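You operate a simulated robot arm through the tools that you are given. There is no shell and no other tool. Be economical: measure what you need, move in short steps, check, and stop when the job is done.

Carry out the task below with a simulated robot arm. There is one attempt and no reset: what you move stays moved.

TASK
Take the blue guide and put it in the crate under the tray of winder b. Stack the carton that says "guides" from the top of the packing stand on top of the carton that says "eyes". Open the washer drawer, put the green eye on the top of the packing stand away in the inside of the washer drawer and shut the drawer again. Fetch the small cream bobbin and stand it on the blue slip. Fetch the eye from the top of the packing stand and set it on top of the small grey bobbin. Take the lint wad from the top of the packing stand and leave it on the blue disc. Take the small green bobbin on the top of the packing stand and put it away on the shelf of the low stand. Take the small blue clip and put it on the top of the low cupboard. Push the disc drawer shut. Press the stop button of winder e three times. The order is free. Set down upright: small cream bobbin, small green bobbin.

Only the result counts: the job must be done as asked and must still hold three seconds after the hand-in. Knocking over, shifting, dropping, spilling or breaking anything else fails it.

THE ROBOT
A 7-joint arm with a two-finger parallel gripper on a trunk, on a base that drives. Base frame: it is fixed to the floor where the robot stands at the start and does not move with it; the origin is under the middle of the robot, x ahead of it, y to its left, z up. Lengths are in mm, angles in rad, forces in N, time in s.
With the tool pointing down near the work surface it reaches from about 400 to 820 mm from the robot's upright axis, wherever it stands. Its first joint turns from -2.496 to 2.496 rad. Places, roughly: blue disc (10x10x1 cm) [800, 300, 600]; blue guide (3x3x7 cm) [500, 200, 600]; blue slip [750, 250, 500]; carton [750, 500, 500]; crate under the tray of winder B [-3300, 1300, 200]; disc drawer [1900, -600, 700]; eye (3x3x4 cm) [500, 900, 600]; green eye (3x3x2 cm) [600, 600, 600]; inside of the washer drawer [2100, -1400, 700]; lint wad (8x5x2 cm) [800, 800, 600]; shelf of the low stand [-300, -4700, 200]; small blue clip (3x2x4 cm) [900, -600, 300]; small cream bobbin (6x6x10 cm) [500, 600, 600]; small green bobbin (6x6x10 cm) [900, 1100, 600]; small grey bobbin (6x6x10 cm) [900, 600, 600]; stop button of winder e [-6900, 1200, 600]; top of the low cupboard (84x24 cm) [2140, -1760, 440]; washer drawer [2100, -1500, 700]. Payload 1.57 kg.
The tool frame sits at the grasp point between the pads (the TCP): z along the fingers, y along the line on which they close. The tips reach 30 mm beyond it. Largest opening 80 mm; finger width 17, thickness 12; the body of the gripper, 40 by 82 mm, starts 80 mm behind the TCP.
Orientation is that of the tool frame in the base frame, as [roll, pitch, yaw] about the fixed x, y, z axes, in that order (R = Rz(yaw) Ry(pitch) Rx(roll)). With the fingers straight down and closing along the base's y, the tool's x points along the base's -x, its y along +y and its z along -z.

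THE INTERFACE
- The arm moves only by the tool nudge_tool. Its argument "targets" is a list of rows, each a list of 7 numbers: the shift along the tool's x, y, z in m, then the turn, a rotation vector about the tool's x, y, z in rad, then the opening, from 0 (shut) to 1 (fully open). In form: [[dx, dy, dz, wx, wy, wz, grip], ...]. A call has 1 to 12 rows; each row shifts and turns the commanded pose from where the row before left it, along the tool's axes as they then stand. Rows are played at 5 a second. More than 50 mm and 0.15 rad between two rows, or a gripper value outside its range, and nothing of the call is played. Where a pose cannot be reached the arm comes as near as it can. A force on the tool above 40 N (or 10 N above the force at the start of the call, whichever is more), or a blocked arm, ends the call early, and 0.2 s more pass. Each finger travels about 45 mm/s and halts on what it meets, pressing with about 33 N; the grip force reading is that of the motor and also rises with nothing between the fingers. The clock runs only during rows and for 0.2 s after the last one: add rows that do not move to give the fingers time. The reply holds the time, the measured pose of the TCP, the force on the tool along the base axes, the opening and the grip force, in the units named above and with some noise, with the torque about the TCP (base axes, N m) and any sound that the robot's microphone picked up.
- Cameras (640 x 400 px; columns grow to the right, rows downward): "scene" is now at [35.4, 165.9, 1110.7]; the picture's right is [0.18, -0.98, 0.00], its down [-0.58, -0.11, -0.81] and it looks along [0.80, 0.15, -0.59] (base axes); focal length 284 px, centre (320, 200). "wrist" rides on the gripper at [72, -7, -122] in the tool frame; the picture's right is [0.09, 1.00, 0.00], its down [-0.84, 0.08, -0.54] and it looks along [-0.54, 0.05, 0.84] (tool axes); focal length 238 px, centre (320, 200). There is no depth. A picture from a camera that has moved, and an enlarged one, comes with that camera's place and axes in the base frame and with its lens.
- capture(camera): a new picture of that camera. The clock stands still meanwhile.
- raise_lower(by): slides the trunk up (or, below 0, down) by that many mm; the arm and the scene camera ride with it, the base frame stays. It gives what a move gives, with no picture.
- roll_base(legs): drives the robot by 1 to 6 legs, each [ahead, left, turn to the left] in mm, mm and rad, along the robot's own axes; the way and the turn of a leg run together, so that a leg with both is an arc; at most 1500 mm and 3.142 rad a leg. The arm and the cameras ride along, it lands a little off, and it stops where it bumps. It gives what a move gives.
- turn_head(pan, tilt): turns the head with the scene camera to pan (to the left, within 2.705 rad either way) and tilt (down, from -0.506 to 1.204), counted from straight ahead of the robot. It gives what a move gives.
- enlarge(camera, box): a new picture of the part [left, top, right, bottom] of that camera's present view, enlarged. The clock stands still meanwhile.
- sign_off(): hands the job in; it is judged then, once.

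Go step by step. Nothing tells you exact positions but the pictures and the camera data: compare them with the known pose of the tool, close in by small moves and look again before you grip or let go. The budget is 525 turns and 288 pictures, counting those below and the enlarged ones. Unless the task says otherwise, let go and move clear before handing in, and close with one line.

The tools are called after "Call:" as a command line: name --pt "numbers of a row" for each row, then --argument value for the rest, lists and objects as JSON in quotes. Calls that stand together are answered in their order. nudge_tool: Moves the arm, as the interface text tells. Its arguments: {"type":"object","properties":{"targets":{"type":"array"}},"required":["targets"]} The other tools are called the same way: raise_lower (by) slides the trunk up or down; roll_base (legs) drives the base; turn_head (pan, tilt) turns the head that bears the scene camera; capture (camera) takes a picture; enlarge (camera, box) takes an enlarged picture of a part of a camera's view; sign_off () hands the job in.

At the start:

```text
time_s: 0.0
eef_pos: [350.6, 222.8, 879.4]
ee_rot: [3.141, 0.0, 3.14]
contact_force: [-0.8, 0.1, -0.5]
moment: [-0.02, 0.01, -0.03]
gripper_width: 80.2
grip_force: 0.1
trunk travel left (down, up): [-202.0, 8.0]
robot x, y, heading: [-0.9, -3.5, 0.001]
head pan, tilt: [0.183, 0.627]
```

scene: 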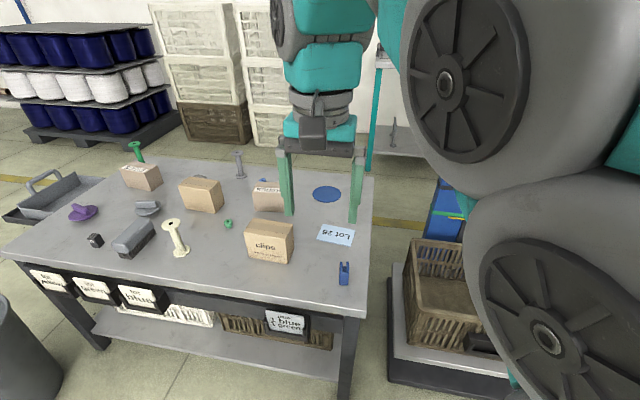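
wrist: 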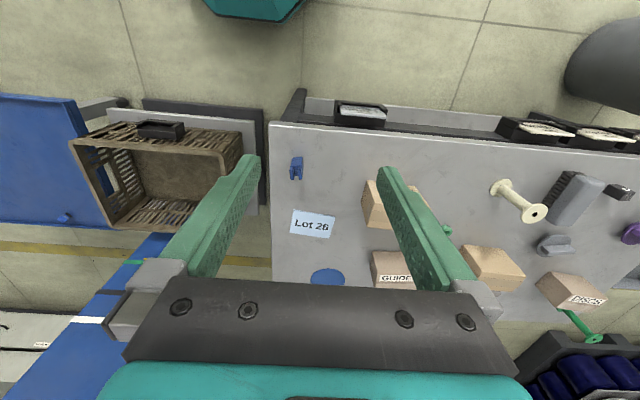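

I see the packing stand with the cartons, bobbins and small parts, and I will look at it closer before moving.

Call:
enlarge --camera "scene" --box '[60, 120, 240, 270]'

Call:
enlarge --camera "scene" --box '[210, 140, 390, 300]'

Call:
enlarge --camera "wrist" --box '[350, 130, 640, 360]'

```text
2.67 times, centred on (150, 195) of scene
camera zoom: at [35.4, 165.9, 1110.7], right [0.18, -0.98, 0.0], down [-0.58, -0.11, -0.81], along [0.8, 0.15, -0.59], focal length 758 px, centre (773, 213)
```

zoom: 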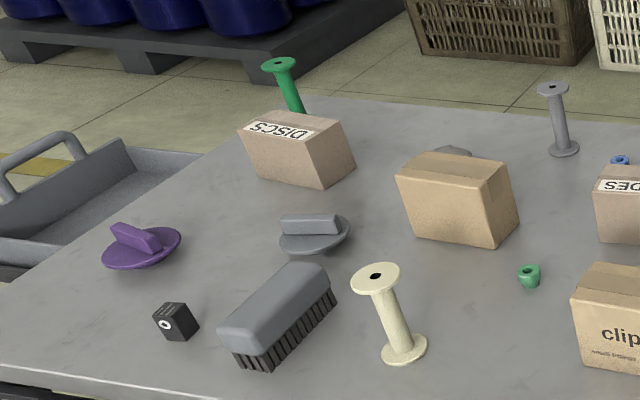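

```text
2.50 times, centred on (300, 220) of scene
camera zoom: at [35.4, 165.9, 1110.7], right [0.18, -0.98, 0.0], down [-0.58, -0.11, -0.81], along [0.8, 0.15, -0.59], focal length 710 px, centre (370, 150)
```

zoom: 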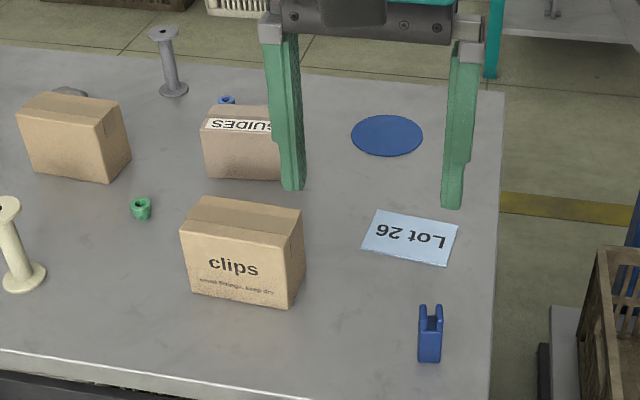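

```text
1.74 times, centred on (495, 245) of wrist
camera zoom: at [280.0, 216.4, 1000.7], right [-0.09, 1.0, 0.0], down [0.84, 0.08, 0.54], along [0.54, 0.05, -0.84], focal length 414 px, centre (16, 122)
```

zoom: 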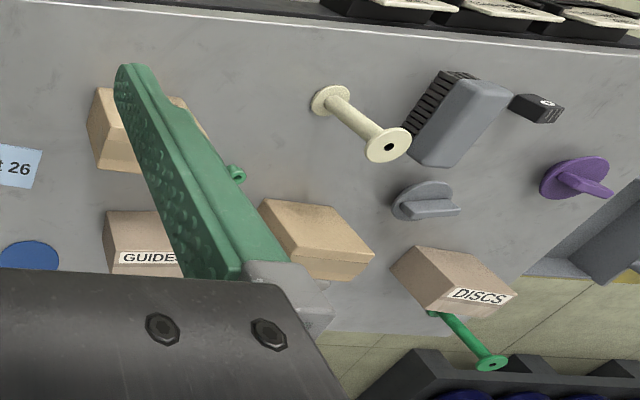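

The table top lies at about z 550; from the rays the cream bobbin is near (498,631), the grey one near (898,630), the slip near (635,229). I'll drive left along the table and look at it from there, to find the "eyes" carton too.

Call:
roll_base --legs '[[0, 400, 0]]'

Call:
turn_head --pan 0.2 --tilt 0.7

Call:
capture --camera "scene"

Call:
capture --camera "wrist"

```text
time_s: 2.5
eef_pos: [351.6, 622.1, 879.3]
ee_rot: [3.141, -0.001, 3.14]
contact_force: [1.0, 0.1, 0.5]
moment: [0.03, 0.01, -0.01]
gripper_width: 79.7
grip_force: 0.2
trunk travel left (down, up): [-202.0, 8.0]
robot x, y, heading: [-0.6, 401.3, -0.003]
head pan, tilt: [0.183, 0.627]
```

```text
time_s: 3.1
eef_pos: [351.1, 622.2, 878.6]
ee_rot: [3.141, 0.001, 3.139]
contact_force: [0.1, -0.4, -0.1]
moment: [-0.01, 0.02, -0.01]
gripper_width: 80.1
grip_force: 0.2
trunk travel left (down, up): [-202.0, 8.0]
robot x, y, heading: [-0.3, 400.5, -0.003]
head pan, tilt: [0.201, 0.7]
```

```text
282 pictures are left
camera scene: at [32.9, 566.4, 1104.3], right [0.2, -0.98, 0.0], down [-0.63, -0.13, -0.77], along [0.75, 0.15, -0.64], focal length 284 px, centre (320, 200)
```

scene: 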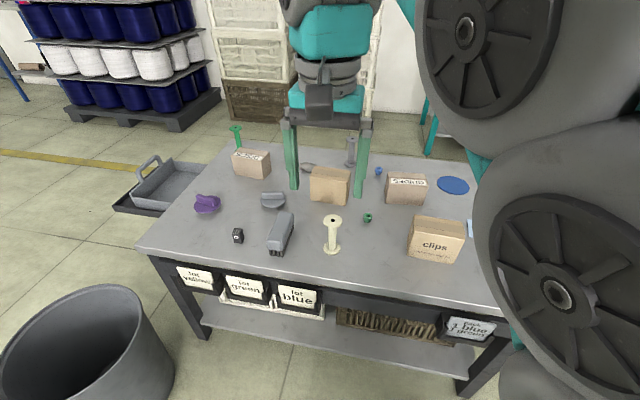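

```text
281 pictures are left
camera wrist: at [280.4, 615.8, 1000.8], right [-0.09, 1.0, 0.0], down [0.84, 0.08, 0.54], along [0.54, 0.05, -0.84], focal length 238 px, centre (320, 200)
```

wrist: 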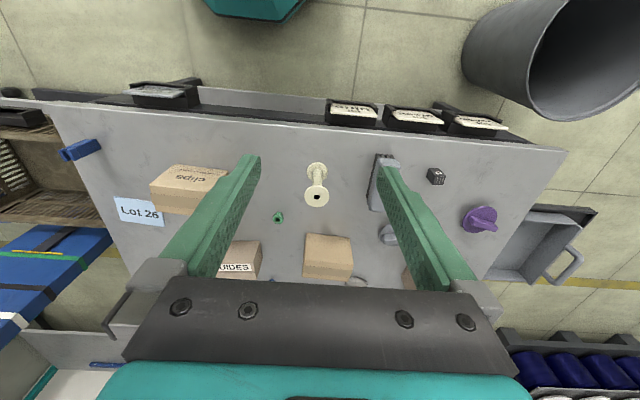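

The cream bobbin stands near (498,631). I move the open gripper above it and check through the wrist camera.

Call:
nudge_tool --pt "-0.049 0.003 0.02 0 0 0 1" --pt "-0.049 0.003 0.02 0 0 0 1" --pt "-0.049 0.003 0.02 0 0 0 1" --pt "0 0 0.03 0 0 0 1" --pt "0 0 0.03 0 0 0 1" --pt "0 0 0 0 0 0 1"

Call:
capture --camera "wrist"

Call:
enlarge --camera "scene" --box '[220, 130, 400, 270]'

```text
refused: row 1 steps farther than a row can; nothing moved
```

```text
280 pictures are left
camera wrist: at [280.4, 615.8, 1000.8], right [-0.09, 1.0, 0.0], down [0.84, 0.08, 0.54], along [0.54, 0.05, -0.84], focal length 238 px, centre (320, 200)
```

wrist: 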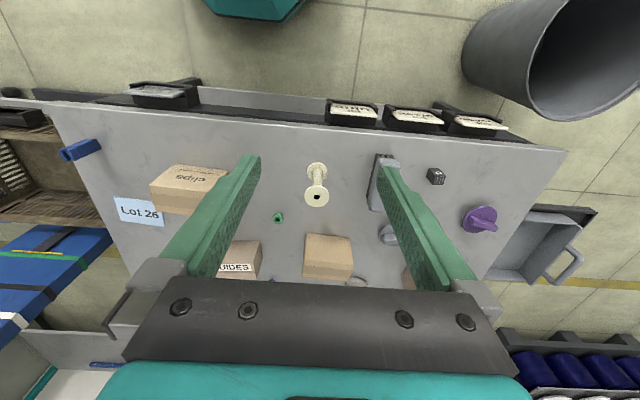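

```text
2.86 times, centred on (310, 200) of scene
camera zoom: at [32.9, 566.4, 1104.3], right [0.2, -0.98, 0.0], down [-0.63, -0.13, -0.77], along [0.75, 0.15, -0.64], focal length 812 px, centre (349, 200)
```

zoom: 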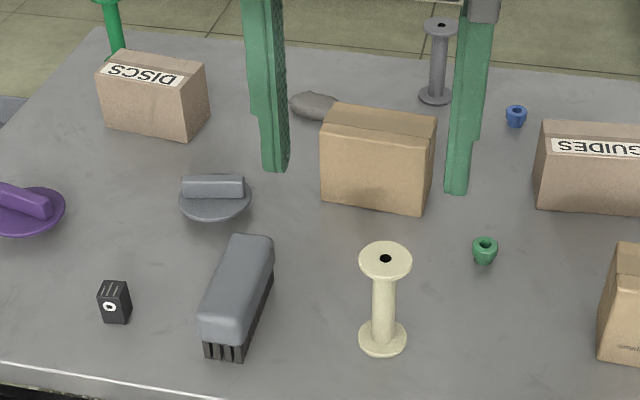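

My rows were slightly over-long. I retry the approach with shorter steps to above the bobbin at about (495,629).

Call:
nudge_tool --pt "-0.036 0.002 0.025 0 0 0 1" --pt "-0.036 0.002 0.025 0 0 0 1" --pt "-0.036 0.002 0.025 0 0 0 1" --pt "-0.036 0.001 0.025 0 0 0 1" --pt "0 0 0.03 0 0 0 1" --pt "0 0 0 0 0 0 1"

Call:
capture --camera "wrist"

```text
time_s: 4.5
eef_pos: [497.7, 630.2, 748.3]
ee_rot: [3.141, 0.0, 3.139]
contact_force: [-0.4, -1.0, -0.5]
moment: [0.03, 0.02, 0.04]
gripper_width: 80.1
grip_force: 0.1
trunk travel left (down, up): [-202.0, 8.0]
robot x, y, heading: [0.9, 400.9, 0.002]
head pan, tilt: [0.201, 0.7]
```

```text
278 pictures are left
camera wrist: at [425.3, 623.1, 870.8], right [-0.09, 1.0, 0.0], down [0.84, 0.08, 0.54], along [0.54, 0.05, -0.84], focal length 238 px, centre (320, 200)
```

wrist: 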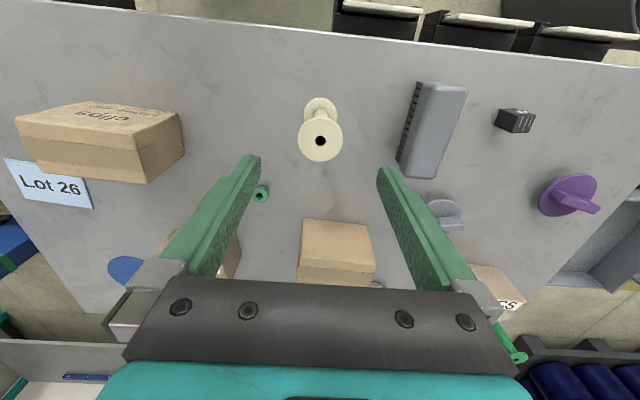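

Bobbin top measured at (499,630), z 650. I descend so the pads straddle the flange and close.

Call:
nudge_tool --pt "-0.001 0 0.035 0 0 0 1" --pt "0 0 0.035 0 0 0 1" --pt "0 0 0.036 0 0 0 1" --pt "0 0 0 0 0 0 0.3" --pt "0 0 0 0 0 0 0.3" --pt "0 0 0 0 0 0 0.3" --pt "0 0 0 0 0 0 0.3"

Call:
capture --camera "wrist"

```text
time_s: 6.1
eef_pos: [495.5, 630.3, 642.8]
ee_rot: [-3.141, -0.001, 3.14]
contact_force: [0.0, 0.1, -0.2]
moment: [0.0, -0.01, 0.01]
gripper_width: 43.0
grip_force: 29.1
trunk travel left (down, up): [-202.0, 8.0]
robot x, y, heading: [-1.1, 398.8, -0.003]
head pan, tilt: [0.201, 0.7]
```

```text
277 pictures are left
camera wrist: at [425.5, 622.4, 764.4], right [-0.09, 1.0, 0.0], down [0.84, 0.08, 0.54], along [0.54, 0.05, -0.84], focal length 238 px, centre (320, 200)
```

wrist: 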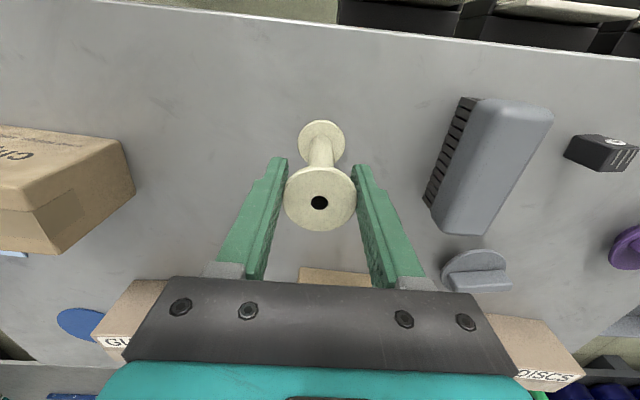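

It holds the flange at 43 mm. I lift it and carry it over to the blue slip.

Call:
nudge_tool --pt "0 0 -0.03 0 0 0 0.2" --pt "0 0 -0.04 0 0 0 0.2" --pt "0 0 -0.04 0 0 0 0.2" --pt "0 0 -0.04 0 0 0 0.2"

Call:
nudge_tool --pt "-0.0155 -0.0446 0 0 0 0 0.2" --pt "-0.0155 -0.0446 0 0 0 0 0.2" --pt "-0.0155 -0.0446 0 0 0 0 0.2" --pt "-0.0155 -0.0446 0 0 0 0 0.2" --pt "-0.0155 -0.0446 0 0 0 0 0.2" --pt "-0.0155 -0.0446 0 0 0 0 0.2" --pt "-0.0155 -0.0446 0 0 0 0 0.2" --pt "-0.0155 -0.0446 0 0 0 0 0.2" --pt "-0.0155 -0.0446 0 0 0 0 0.2" --pt "0 0 0 0 0 0 0.2"

Call:
capture --camera "wrist"

Call:
capture --camera "scene"

```text
time_s: 7.1
eef_pos: [496.1, 630.8, 793.3]
ee_rot: [3.141, 0.003, 3.14]
contact_force: [-0.1, -0.2, 0.0]
moment: [-0.01, 0.0, 0.02]
gripper_width: 15.8
grip_force: 0.1
trunk travel left (down, up): [-202.0, 8.0]
robot x, y, heading: [-4.1, 397.9, -0.005]
head pan, tilt: [0.201, 0.7]
```

```text
time_s: 9.3
eef_pos: [617.5, 260.4, 770.3]
ee_rot: [-3.141, 0.001, -3.141]
contact_force: [-0.5, 0.3, -0.5]
moment: [-0.03, -0.02, -0.01]
gripper_width: 15.8
grip_force: 0.0
out of reach, approached as far as the arm can: row 8, 9
trunk travel left (down, up): [-202.0, 8.0]
robot x, y, heading: [-1.3, 397.2, -0.006]
head pan, tilt: [0.201, 0.7]
```

```text
276 pictures are left
camera wrist: at [546.3, 254.1, 891.5], right [-0.09, 1.0, 0.0], down [0.84, 0.08, 0.54], along [0.54, 0.05, -0.84], focal length 238 px, centre (320, 200)
```

wrist: 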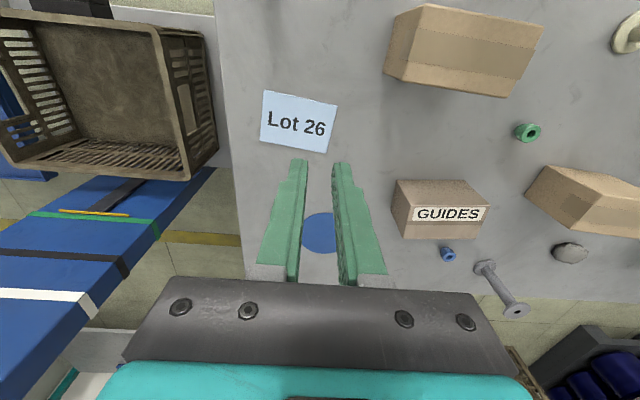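

```text
275 pictures are left
camera scene: at [33.0, 566.3, 1104.3], right [0.2, -0.98, 0.0], down [-0.63, -0.13, -0.76], along [0.75, 0.15, -0.64], focal length 284 px, centre (320, 200)
```

scene: 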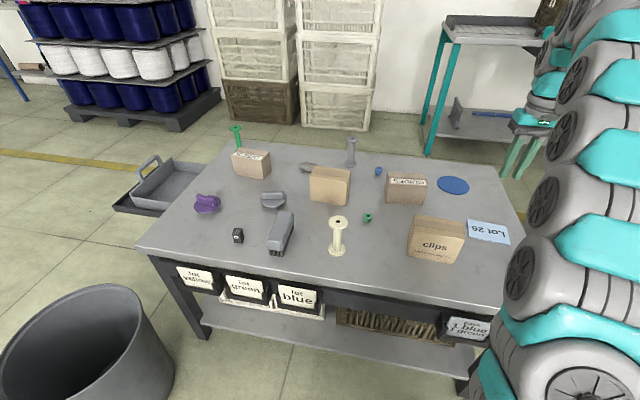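

The flange slipped out during the lift; the cream bobbin still stands near its place and the slip is empty. I go back and grip it by the shaft with the tool tilted 45°.

Call:
nudge_tool --pt "0.022 0.0413 0 0 0 0 1" --pt "0.022 0.0413 0 0 0 0 1" --pt "0.022 0.0413 0 0 0 0 1" --pt "0.022 0.0413 0 0 0 0 1" --pt "0.022 0.0413 0 0 0 0 1" --pt "0.022 0.0413 0 0 0 0 1" --pt "0.022 0.0413 0 0 0 0 1" --pt "0.022 0.0413 0 0 0 0 1" --pt "0.022 0.0413 0 0 0 0 1" --pt "0 0 0 0 0 0 1"

Call:
nudge_tool --pt "0 0 0 0 -0.131 0 1" --pt "0 0 0 0 -0.131 0 1" --pt "0 0 0 0 -0.131 0 1" --pt "0 0 0 0 -0.131 0 1" --pt "0 0 0 0 -0.131 0 1" --pt "0 0 0 0 -0.13 0 1" --pt "0 0 0 0 0 0 1"

Call:
capture --camera "wrist"

Call:
enlarge --camera "scene" --box '[220, 130, 400, 270]'

```text
time_s: 11.5
eef_pos: [420.0, 633.5, 770.4]
ee_rot: [-3.141, 0.0, 3.14]
contact_force: [-0.6, -0.5, 0.6]
moment: [0.04, 0.0, -0.01]
gripper_width: 80.1
grip_force: 0.1
trunk travel left (down, up): [-202.0, 8.0]
robot x, y, heading: [6.5, 398.6, -0.005]
head pan, tilt: [0.201, 0.7]
```

```text
time_s: 12.9
eef_pos: [406.3, 680.0, 640.1]
ee_rot: [3.024, 0.326, 3.093]
contact_force: [-0.6, 0.7, 0.1]
moment: [-0.02, -0.01, 0.0]
gripper_width: 80.0
grip_force: 0.1
trunk travel left (down, up): [-202.0, 8.0]
robot x, y, heading: [0.9, 398.8, -0.001]
head pan, tilt: [0.201, 0.7]
stopped in row 6: the arm was blocked; the commanded pose is now the measured one
```

```text
274 pictures are left
camera wrist: at [299.8, 663.6, 731.7], right [-0.08, 0.99, 0.08], down [0.62, -0.02, 0.79], along [0.78, 0.11, -0.61], focal length 238 px, centre (320, 200)
```

wrist: 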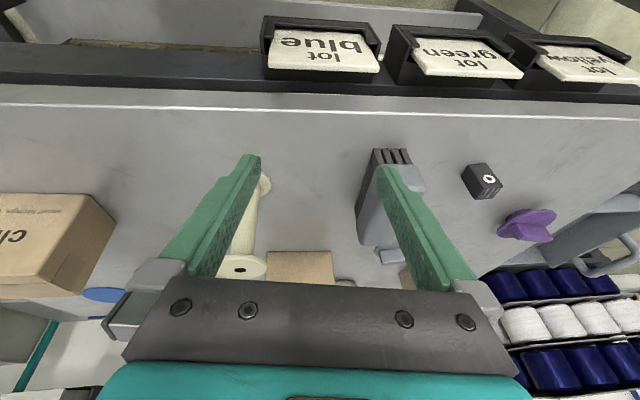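

```text
2.86 times, centred on (310, 200) of scene
camera zoom: at [32.6, 567.5, 1104.3], right [0.21, -0.98, 0.0], down [-0.63, -0.14, -0.76], along [0.75, 0.16, -0.64], focal length 812 px, centre (349, 200)
```

zoom: 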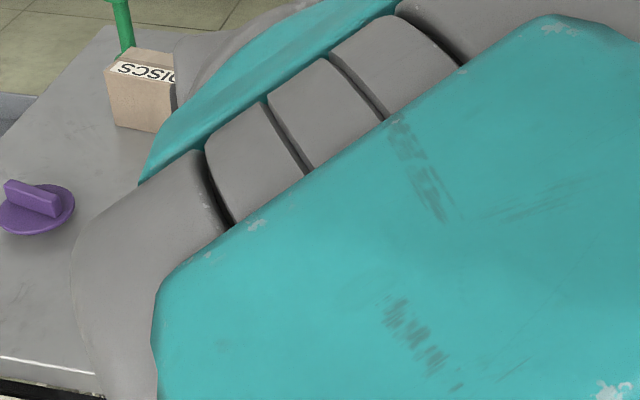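

The arm folded awkwardly while tilting and stopped; the bobbin is still standing by the left finger. I back off along the tool axis and untilt.

Call:
nudge_tool --pt "0 0 -0.04 0 0 0 1" --pt "0 0 -0.04 0 0 0 1" --pt "0 0 -0.03 0 0.1 0 1" --pt "0 0 -0.02 0 0.1 0 1" --pt "0 0 0 0 0.12 0 1" --pt "0 0 0 0 0 0 1"

Call:
capture --camera "wrist"

Call:
capture --camera "scene"

```text
time_s: 14.3
eef_pos: [363.5, 668.3, 773.8]
ee_rot: [3.014, 0.024, 3.14]
contact_force: [-0.1, -0.7, -0.2]
moment: [0.07, 0.03, 0.01]
gripper_width: 80.3
grip_force: 0.1
trunk travel left (down, up): [-202.0, 8.0]
robot x, y, heading: [-1.0, 400.7, -0.003]
head pan, tilt: [0.201, 0.7]
```

```text
272 pictures are left
camera wrist: at [289.4, 646.1, 891.5], right [-0.09, 0.99, 0.13], down [0.82, 0.01, 0.57], along [0.56, 0.16, -0.81], focal length 238 px, centre (320, 200)
```

wrist: 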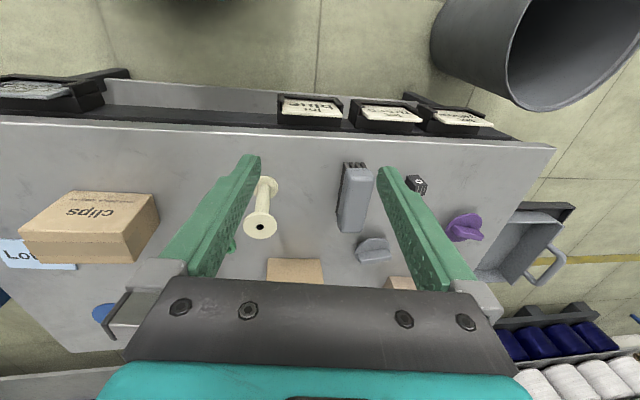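

```text
271 pictures are left
camera scene: at [33.0, 566.0, 1104.3], right [0.2, -0.98, 0.0], down [-0.63, -0.13, -0.76], along [0.75, 0.15, -0.64], focal length 284 px, centre (320, 200)
```

scene: 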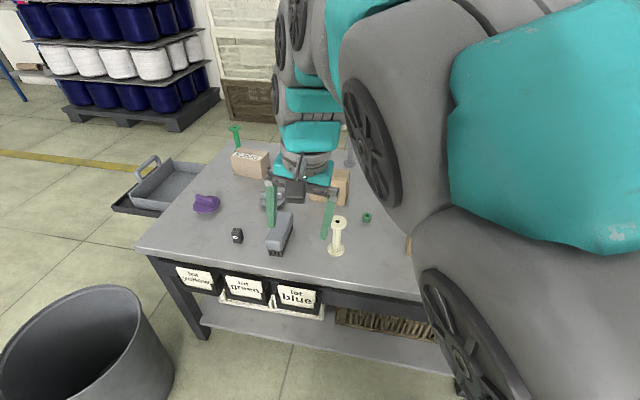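

The bobbin still stands. I fix the roll and step the base back, so that there is room for the tilted grip.

Call:
nudge_tool --pt "0 0 0 0.127 -0.024 0 1" --pt "0 0 0 0 0 0 1"

Call:
roll_base --legs '[[-220, 100, 0]]'

Call:
nudge_tool --pt "-0.03 0 0 0 -0.131 0 1" --pt "-0.03 0 0 0 -0.131 0 1" --pt "-0.03 0 0 0 -0.131 0 1" --pt "-0.03 0 0 0 -0.131 0 1" --pt "-0.02 0 0 0 -0.131 0 1" --pt "-0.02 0 0 0 -0.13 0 1" --pt "0 0 0 0 0 0 1"

Call:
capture --camera "wrist"

Call:
capture --camera "scene"

```text
time_s: 14.9
eef_pos: [364.0, 668.4, 770.4]
ee_rot: [-3.135, 0.047, 3.136]
contact_force: [-0.6, 0.0, 0.4]
moment: [-0.02, 0.0, 0.06]
gripper_width: 80.4
grip_force: 0.1
trunk travel left (down, up): [-202.0, 8.0]
robot x, y, heading: [2.9, 400.0, -0.003]
head pan, tilt: [0.201, 0.7]
```

```text
time_s: 16.7
eef_pos: [145.6, 768.4, 770.1]
ee_rot: [-3.135, 0.045, 3.138]
contact_force: [-0.4, -0.1, 0.0]
moment: [-0.01, 0.0, 0.0]
gripper_width: 80.2
grip_force: 0.0
trunk travel left (down, up): [-202.0, 8.0]
robot x, y, heading: [-217.1, 496.9, -0.008]
head pan, tilt: [0.201, 0.7]
```

```text
time_s: 18.5
eef_pos: [306.9, 768.5, 788.2]
ee_rot: [2.991, 0.683, 3.019]
contact_force: [0.2, 0.7, 1.0]
moment: [0.01, 0.0, -0.05]
gripper_width: 79.9
grip_force: 0.1
trunk travel left (down, up): [-202.0, 8.0]
robot x, y, heading: [-220.0, 496.1, -0.002]
head pan, tilt: [0.201, 0.7]
stopped in row 7: the arm was blocked; the commanded pose is now the measured one
```

```text
270 pictures are left
camera wrist: at [173.8, 759.9, 835.9], right [-0.05, 1.0, 0.06], down [0.3, -0.04, 0.95], along [0.95, 0.06, -0.3], focal length 238 px, centre (320, 200)
```

wrist: 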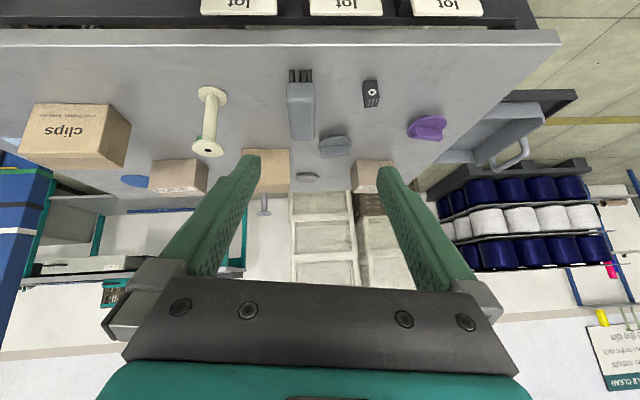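

```text
269 pictures are left
camera scene: at [-189.0, 675.8, 1104.3], right [0.31, -0.95, 0.0], down [-0.61, -0.2, -0.76], along [0.73, 0.23, -0.64], focal length 284 px, centre (320, 200)
```

scene: 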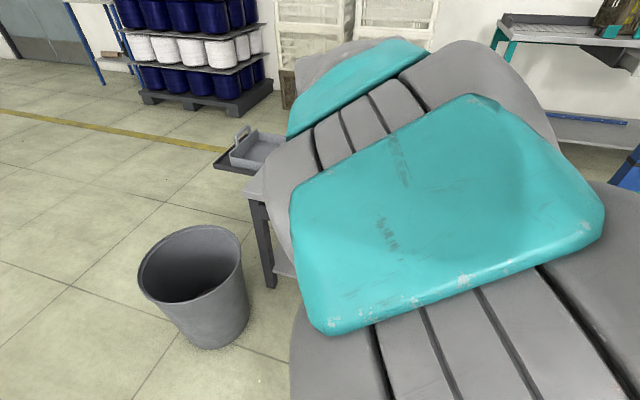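

The tilt works with more room; the bobbin reads about (493,615). I straighten the orientation and bring the gripper to 100 mm short of the shaft.

Call:
nudge_tool --pt "-0.003 -0.03 0.032 0.073 0 -0.095 1" --pt "-0.003 -0.03 0.032 0 0 0 1" --pt "-0.003 -0.03 0.032 0 -0.05 0 1" --pt "-0.003 -0.03 0.032 0 -0.05 0 1" --pt "-0.003 -0.03 0.03 0 0 0 1" --pt "0 0 0 0 0 0 1"

Call:
capture --camera "wrist"

Call:
capture --camera "scene"

```text
time_s: 19.9
eef_pos: [420.9, 622.3, 683.5]
ee_rot: [-3.141, 0.802, -3.135]
contact_force: [-0.5, 0.7, -0.4]
moment: [0.06, 0.04, -0.02]
gripper_width: 80.1
grip_force: 0.1
trunk travel left (down, up): [-202.0, 8.0]
robot x, y, heading: [-218.0, 503.8, 0.001]
head pan, tilt: [0.201, 0.7]
```

```text
268 pictures are left
camera wrist: at [284.3, 615.4, 715.5], right [-0.07, 1.0, -0.07], down [0.19, 0.08, 0.98], along [0.98, 0.06, -0.2], focal length 238 px, centre (320, 200)
```

wrist: 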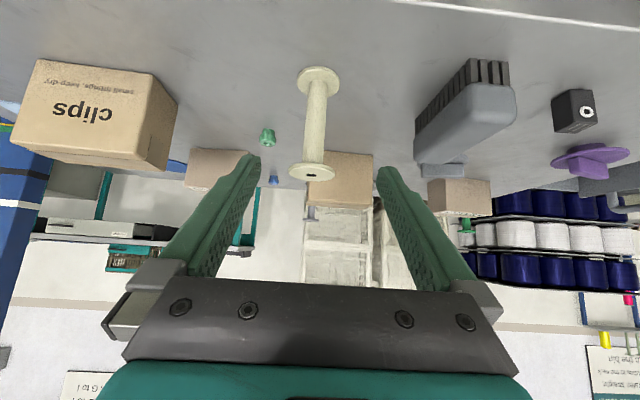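

```text
267 pictures are left
camera scene: at [-186.6, 666.7, 1104.3], right [0.2, -0.98, 0.0], down [-0.63, -0.13, -0.76], along [0.75, 0.15, -0.64], focal length 284 px, centre (320, 200)
```

scene: 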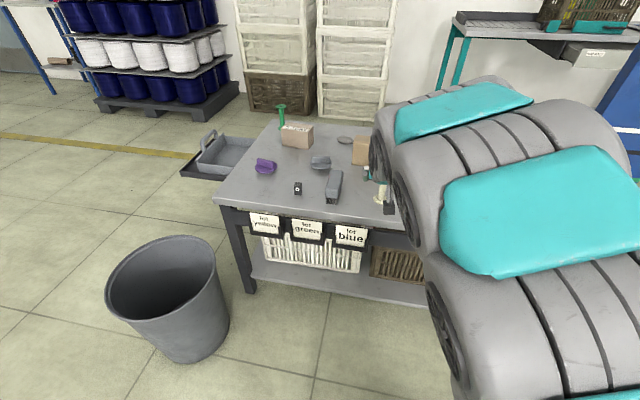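

The bobbin is at about (495,619), straight in front of the jaws. I advance onto the shaft and close.

Call:
nudge_tool --pt "0.009 -0.003 0.037 0 0 0 1" --pt "0 0 0.037 0 0 0 1" --pt "0 0 0.037 0 0 0 1" --pt "0 0 0 0 0 0 1"

Call:
nudge_tool --pt "0 0 0 0 0 0 0" --pt "0 0 0 0 0 0 0" --pt "0 0 0 0 0 0 0" --pt "0 0 0 0 0 0 0" --pt "0 0 0 0 0 0 0"

Call:
capture --camera "wrist"

```text
time_s: 20.9
eef_pos: [496.1, 619.9, 599.0]
ee_rot: [3.14, 0.803, -3.139]
contact_force: [-1.0, -0.2, 0.2]
moment: [-0.02, 0.03, 0.01]
gripper_width: 79.9
grip_force: 0.0
trunk travel left (down, up): [-202.0, 8.0]
robot x, y, heading: [-223.9, 500.1, 0.0]
head pan, tilt: [0.201, 0.7]
```

```text
time_s: 22.1
eef_pos: [495.1, 621.9, 598.9]
ee_rot: [3.141, 0.801, -3.138]
contact_force: [-0.6, -0.1, 0.2]
moment: [0.03, 0.0, 0.02]
gripper_width: 18.6
grip_force: 26.3
trunk travel left (down, up): [-202.0, 8.0]
robot x, y, heading: [-218.1, 501.8, 0.003]
head pan, tilt: [0.201, 0.7]
```

```text
266 pictures are left
camera wrist: at [358.5, 612.9, 631.6], right [-0.07, 1.0, -0.07], down [0.19, 0.08, 0.98], along [0.98, 0.06, -0.2], focal length 238 px, centre (320, 200)
```

wrist: 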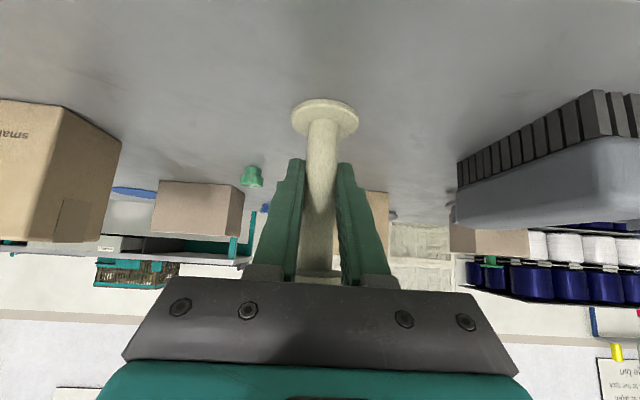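

Shaft gripped at 18.6 mm. I lift straight up and check that it comes along.

Call:
nudge_tool --pt "-0.029 0 -0.028 0 0 0 0" --pt "-0.029 0 -0.028 0 0 0 0" --pt "-0.029 0 -0.028 0 0 0 0" --pt "-0.015 0 -0.015 0 0 0 0"

Call:
capture --camera "wrist"

```text
time_s: 23.1
eef_pos: [494.2, 621.9, 741.9]
ee_rot: [-3.14, 0.8, -3.138]
contact_force: [0.7, 0.0, -0.4]
moment: [0.04, 0.0, 0.03]
gripper_width: 18.6
grip_force: 32.8
trunk travel left (down, up): [-202.0, 8.0]
robot x, y, heading: [-218.1, 499.9, -0.005]
head pan, tilt: [0.201, 0.7]
```

```text
265 pictures are left
camera wrist: at [357.5, 613.8, 774.4], right [-0.07, 1.0, -0.07], down [0.19, 0.08, 0.98], along [0.98, 0.06, -0.2], focal length 238 px, centre (320, 200)
```

wrist: 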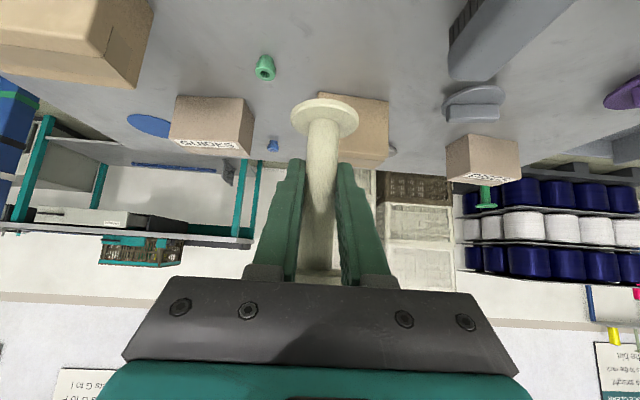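

Held upright. I drive the base right and ahead, so that the bobbin hangs over the slip at (636,230).

Call:
roll_base --legs '[[0, -392, 0], [141, 0, 0]]'

Call:
capture --camera "wrist"

Call:
capture --camera "scene"

```text
time_s: 26.5
eef_pos: [634.2, 227.0, 741.1]
ee_rot: [3.14, 0.802, -3.136]
contact_force: [0.3, 0.8, -0.2]
moment: [-0.01, -0.03, 0.04]
gripper_width: 18.5
grip_force: 32.7
trunk travel left (down, up): [-202.0, 8.0]
robot x, y, heading: [-79.9, 105.3, -0.002]
head pan, tilt: [0.201, 0.7]
```

```text
264 pictures are left
camera wrist: at [498.0, 220.1, 774.1], right [-0.07, 1.0, -0.07], down [0.19, 0.08, 0.98], along [0.98, 0.06, -0.2], focal length 238 px, centre (320, 200)
```

wrist: 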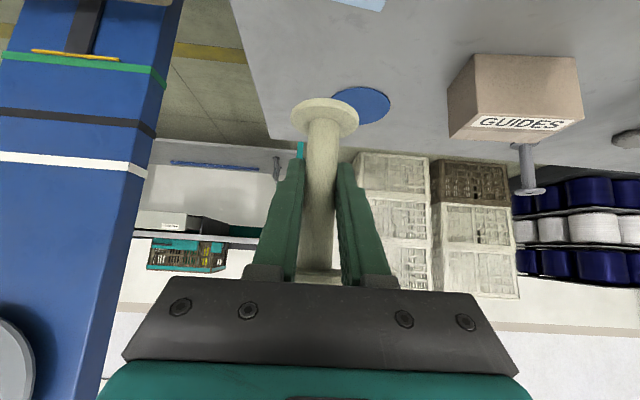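

```text
263 pictures are left
camera scene: at [-46.1, 273.2, 1104.3], right [0.2, -0.98, 0.0], down [-0.63, -0.13, -0.76], along [0.75, 0.15, -0.64], focal length 284 px, centre (320, 200)
```

scene: 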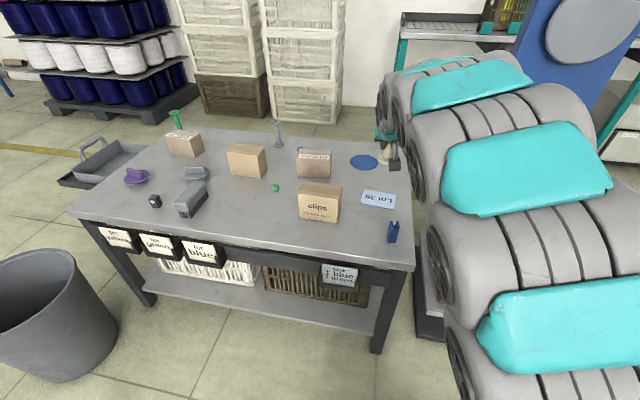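

Over the slip; I shift 10 mm ahead and 12 mm left for clearance to the blue guide, and lower to just above contact.

Call:
nudge_tool --pt "-0.007 0.012 0.007 0 0 0 0" --pt "0.025 0 0.0243 0 0 0 0" --pt "0.025 0 0.0243 0 0 0 0" --pt "0.025 0 0.0243 0 0 0 0" --pt "0.019 0 0.0185 0 0 0 0" --pt "0.004 0 0.004 0 0 0 0" --pt "0 0 0 0 0 0 0"

Call:
capture --camera "wrist"

Call:
enlarge --camera "scene" --box '[330, 130, 440, 260]'

```text
time_s: 28.1
eef_pos: [644.9, 240.9, 602.9]
ee_rot: [3.141, 0.802, -3.136]
contact_force: [-0.2, 0.3, 0.3]
moment: [0.01, -0.01, -0.01]
gripper_width: 18.4
grip_force: 32.9
trunk travel left (down, up): [-202.0, 8.0]
robot x, y, heading: [-79.7, 104.9, -0.006]
head pan, tilt: [0.201, 0.7]
```

```text
262 pictures are left
camera wrist: at [508.2, 232.4, 636.9], right [-0.07, 1.0, -0.07], down [0.19, 0.08, 0.98], along [0.98, 0.06, -0.2], focal length 238 px, centre (320, 200)
```

wrist: 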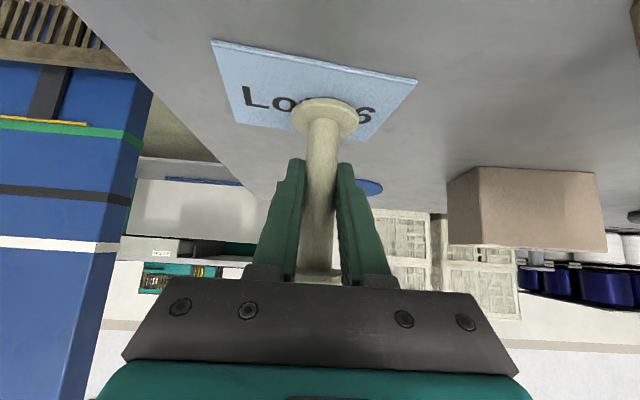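

```text
3.08 times, centred on (385, 195) of scene
camera zoom: at [-46.1, 273.2, 1104.3], right [0.2, -0.98, 0.0], down [-0.63, -0.13, -0.76], along [0.75, 0.15, -0.64], focal length 874 px, centre (120, 215)
```

zoom: 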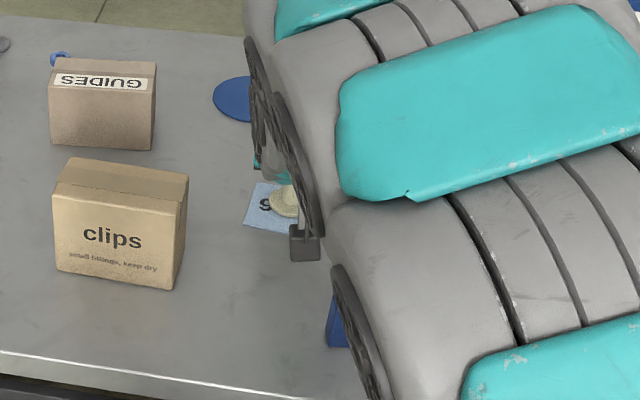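

The base is close to the slip's far edge, so I shift back 11 mm and then set it down gently.

Call:
nudge_tool --pt "0.0076 -0.002 -0.0079 0 0 0 0" --pt "0 0 0 0 0 0 0" --pt "0.0015 0 0.0015 0 0 0 0" --pt "0.001 0 0.001 0 0 0 0" --pt "0 0 0 0 0 0 0"

Call:
capture --camera "wrist"

```text
time_s: 29.3
eef_pos: [634.8, 237.6, 602.4]
ee_rot: [-3.141, 0.805, -3.136]
contact_force: [0.8, -0.8, 8.1]
moment: [-0.05, -0.06, -0.04]
gripper_width: 18.1
grip_force: 32.9
trunk travel left (down, up): [-202.0, 8.0]
robot x, y, heading: [-78.0, 107.0, -0.003]
head pan, tilt: [0.201, 0.7]
```

```text
260 pictures are left
camera wrist: at [497.5, 230.0, 634.6], right [-0.07, 1.0, -0.07], down [0.19, 0.08, 0.98], along [0.98, 0.06, -0.19], focal length 238 px, centre (320, 200)
```

wrist: 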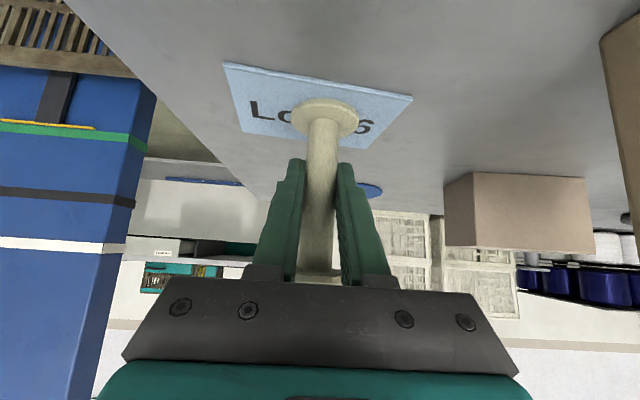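

It touches down on the slip (8 N). I open and back out along the tool axis.

Call:
nudge_tool --pt "0 0 0 0 0 0 0.6" --pt "0 0 0 0 0 0 0.6" --pt "0 0 0 0 0 0 0.6" --pt "0 0 -0.035 0 0 0 0.6" --pt "0 0 -0.035 0 0 0 0.6" --pt "0 0 -0.035 0 0 0 0.6" --pt "-0.02 0 -0.03 0 0 0 0.6" --pt "-0.02 0 -0.03 0 0 0 0.6" --pt "0 0 0 0 0 0 0.6"

Call:
capture --camera "wrist"

```text
time_s: 31.3
eef_pos: [543.1, 237.4, 744.8]
ee_rot: [3.141, 0.802, -3.138]
contact_force: [-0.1, 0.9, -0.9]
moment: [0.02, 0.0, 0.0]
gripper_width: 47.9
grip_force: 0.1
trunk travel left (down, up): [-202.0, 8.0]
robot x, y, heading: [-75.1, 109.4, -0.0]
head pan, tilt: [0.201, 0.7]
```

```text
259 pictures are left
camera wrist: at [406.5, 229.7, 777.9], right [-0.07, 1.0, -0.07], down [0.19, 0.08, 0.98], along [0.98, 0.06, -0.2], focal length 238 px, centre (320, 200)
```

wrist: 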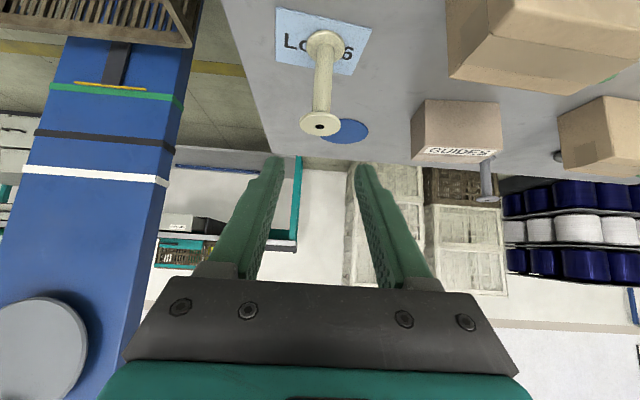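

The cream bobbin stands on the slip. Next is the lint wad behind the middle carton: I drive left and look at it.

Call:
roll_base --legs '[[0, 541, 0]]'

Call:
capture --camera "wrist"

Call:
capture --camera "scene"

```text
time_s: 34.4
eef_pos: [543.4, 775.8, 744.9]
ee_rot: [-3.141, 0.804, -3.136]
contact_force: [-0.2, 0.5, -0.3]
moment: [-0.03, 0.03, -0.01]
gripper_width: 48.1
grip_force: 0.1
trunk travel left (down, up): [-202.0, 8.0]
robot x, y, heading: [-77.1, 644.2, -0.003]
head pan, tilt: [0.201, 0.7]
```

```text
258 pictures are left
camera wrist: at [407.7, 767.9, 777.7], right [-0.07, 1.0, -0.07], down [0.19, 0.08, 0.98], along [0.98, 0.05, -0.2], focal length 238 px, centre (320, 200)
```

wrist: 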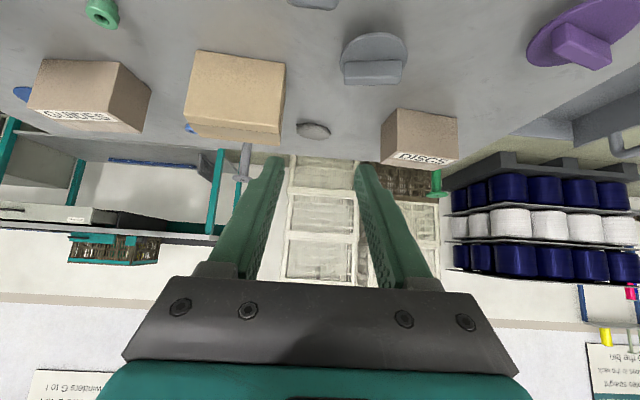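

```text
257 pictures are left
camera scene: at [-45.1, 811.8, 1104.3], right [0.2, -0.98, 0.0], down [-0.63, -0.13, -0.76], along [0.75, 0.15, -0.64], focal length 284 px, centre (320, 200)
```

scene: 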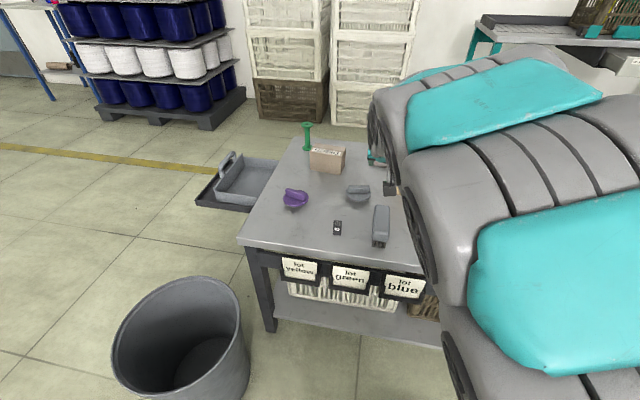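

The wad lies near (828,767). I move ahead for a closer look at its orientation.

Call:
roll_base --legs '[[115, 0, 0]]'

Call:
enlarge --camera "wrist" --box '[180, 0, 500, 200]'

```text
time_s: 35.6
eef_pos: [660.2, 775.2, 745.6]
ee_rot: [3.142, 0.803, -3.135]
contact_force: [0.2, 0.5, 0.0]
moment: [0.03, -0.02, -0.01]
gripper_width: 48.2
grip_force: 0.1
trunk travel left (down, up): [-202.0, 8.0]
robot x, y, heading: [39.1, 644.7, -0.006]
head pan, tilt: [0.201, 0.7]
```

```text
2.00 times, centred on (340, 100) of wrist
camera zoom: at [523.6, 767.7, 777.7], right [-0.07, 1.0, -0.07], down [0.19, 0.08, 0.98], along [0.98, 0.05, -0.2], focal length 477 px, centre (280, 400)
```

zoom: 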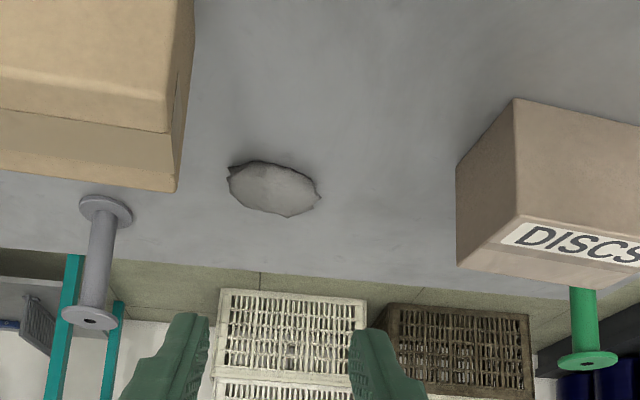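

The wad is about (832,770), long axis mostly along y. I untilt the tool, turn it so the fingers close along x, and shift the base slightly closer.

Call:
roll_base --legs '[[20, 60, 0]]'

Call:
nudge_tool --pt "0 0 0 0 0.134 0 1" --pt "0 0 0 0 0.134 0 1" --pt "0 0 0 0 0.134 0 1" --pt "0 0 0 0 0.134 0 1" --pt "0 0 0 0 0.134 0 1" --pt "0 0 0 0 0.133 0 1"

Call:
nudge_tool --pt "0 0 0 0 0 0.147 1" --pt "0 0 0 0 0 0.147 1" --pt "0 0 0 0 0 0.147 1" --pt "0 0 0 0 0 0.147 1" --pt "0 0 0 0 0 0.147 1" --pt "0 0 0 0 0 0.147 1" --pt "0 0 0 0 0 0.147 1" --pt "0 0 0 0 0 0.147 1" --pt "0 0 0 0 0 0.147 1" --pt "0 0 0 0 0 0.147 1" --pt "0 0 0 0 0 0.147 1" --pt "0 0 0 0 0 0.147 1"

Call:
capture --camera "wrist"

```text
time_s: 36.6
eef_pos: [681.5, 834.7, 745.0]
ee_rot: [3.14, 0.802, -3.136]
contact_force: [-0.4, -0.2, -0.8]
moment: [0.03, 0.02, 0.01]
gripper_width: 48.1
grip_force: 0.0
trunk travel left (down, up): [-202.0, 8.0]
robot x, y, heading: [55.9, 702.7, -0.004]
head pan, tilt: [0.201, 0.7]
```

```text
time_s: 38.0
eef_pos: [681.0, 834.8, 745.1]
ee_rot: [3.141, -0.002, -3.138]
contact_force: [0.4, -0.1, -0.2]
moment: [0.0, 0.0, -0.02]
gripper_width: 79.9
grip_force: 0.0
trunk travel left (down, up): [-202.0, 8.0]
robot x, y, heading: [61.3, 703.7, -0.006]
head pan, tilt: [0.201, 0.7]
```

```text
time_s: 40.6
eef_pos: [681.0, 835.5, 745.4]
ee_rot: [-3.139, 0.001, 1.381]
contact_force: [-0.8, 0.6, 0.4]
moment: [-0.06, -0.02, 0.0]
gripper_width: 80.2
grip_force: 0.0
trunk travel left (down, up): [-202.0, 8.0]
robot x, y, heading: [55.6, 703.9, -0.0]
head pan, tilt: [0.201, 0.7]
```

```text
255 pictures are left
camera wrist: at [688.9, 906.6, 866.5], right [1.0, -0.1, 0.0], down [-0.08, -0.84, 0.54], along [-0.05, -0.54, -0.84], focal length 238 px, centre (320, 200)
```

wrist: 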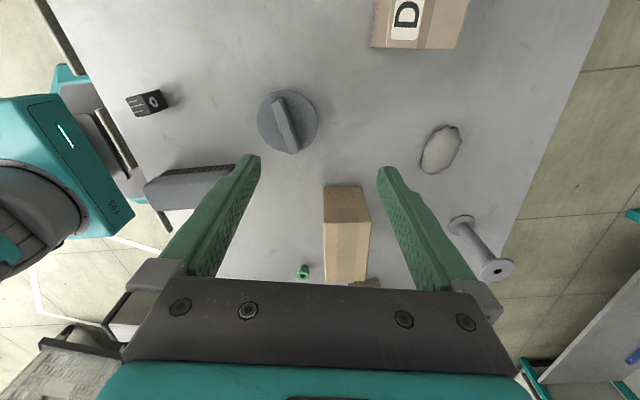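

Now the wad is clear: centre about (840,773), long axis 31° from y. I move above it and turn the last 20°.

Call:
nudge_tool --pt "-0.0077 0.042 0.02 0 0 0 1" --pt "-0.0077 0.042 0.02 0 0 0 1" --pt "-0.0077 0.042 0.02 0 0 0 1" --pt "-0.0077 0.042 0.02 0 0 0 1" --pt "0 0 0 0 0 0.117 1" --pt "0 0 0 0 0 0.117 1" --pt "0 0 0 0 0 0.117 1" --pt "0 0 0 0 0 0 1"

Call:
capture --camera "wrist"

```text
time_s: 42.4
eef_pos: [788.7, 784.7, 672.7]
ee_rot: [3.141, 0.001, 1.033]
contact_force: [-0.2, 0.1, -0.5]
moment: [0.02, 0.0, 0.01]
gripper_width: 80.0
grip_force: 0.0
out of reach, approached as far as the arm can: row 3, 4
trunk travel left (down, up): [-202.0, 8.0]
robot x, y, heading: [59.2, 706.3, 0.001]
head pan, tilt: [0.201, 0.7]
```

```text
254 pictures are left
camera wrist: at [821.3, 850.3, 794.8], right [0.9, -0.43, 0.0], down [-0.36, -0.76, 0.54], along [-0.23, -0.49, -0.84], focal length 238 px, centre (320, 200)
```

wrist: 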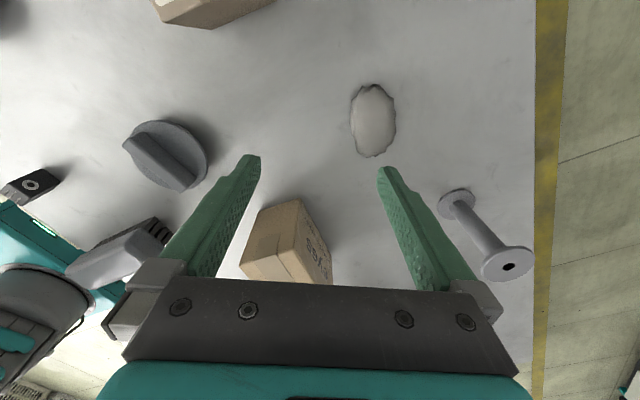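

The middle carton's back side reads "EYES" – good. The wad at (841,773) is only reachable lower down, so I lower first and then shift over it.

Call:
nudge_tool --pt "0 0 0.03 0 0 0 1" --pt "0.002 0.007 0.03 0 0 0 1" --pt "0.005 0.0146 0 0 0 0 1" --pt "0.005 0.0146 0 0 0 0 1" --pt "0.005 0.0146 0 0 0 0 1" --pt "0 0 0 0 0 0 1"

Call:
capture --camera "wrist"

```text
time_s: 43.8
eef_pos: [826.3, 776.7, 612.7]
ee_rot: [3.141, 0.001, 1.031]
contact_force: [-0.5, 0.6, 0.2]
moment: [0.02, 0.01, 0.02]
gripper_width: 80.1
grip_force: 0.1
out of reach, approached as far as the arm can: row 5
trunk travel left (down, up): [-202.0, 8.0]
robot x, y, heading: [56.0, 702.6, -0.002]
head pan, tilt: [0.201, 0.7]
```

```text
253 pictures are left
camera wrist: at [858.2, 841.6, 734.0], right [0.9, -0.43, 0.0], down [-0.36, -0.76, 0.54], along [-0.23, -0.49, -0.84], focal length 238 px, centre (320, 200)
```

wrist: 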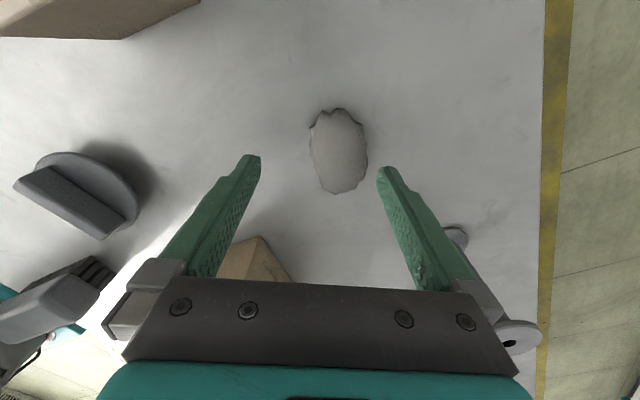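

Slightly more ahead and down, staying within reach, then I close on the wad.

Call:
nudge_tool --pt "0.0025 0.003 0.01 0 0 0 1" --pt "0.0025 0.007 0.003 0 0 0 1" --pt "0.0023 0.004 0.007 0 0 0 1" --pt "0 0 0.008 0 0 0 1" --pt "0 0 0 0 0 0 1"

Call:
capture --camera "wrist"

```text
time_s: 45.0
eef_pos: [835.1, 777.2, 588.3]
ee_rot: [-3.139, -0.001, 1.031]
contact_force: [-0.3, -0.1, -0.5]
moment: [-0.02, 0.0, 0.01]
gripper_width: 80.0
grip_force: 0.0
out of reach, approached as far as the arm can: row 2
trunk travel left (down, up): [-202.0, 8.0]
robot x, y, heading: [58.5, 702.3, -0.004]
head pan, tilt: [0.201, 0.7]
```

```text
252 pictures are left
camera wrist: at [866.8, 842.2, 709.0], right [0.9, -0.43, 0.0], down [-0.36, -0.76, 0.54], along [-0.24, -0.49, -0.84], focal length 238 px, centre (320, 200)
```

wrist: 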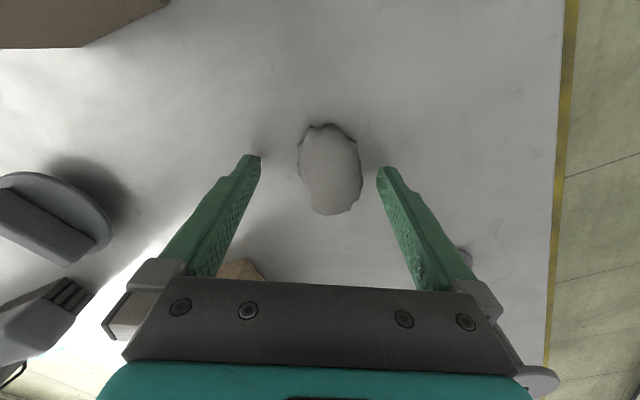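

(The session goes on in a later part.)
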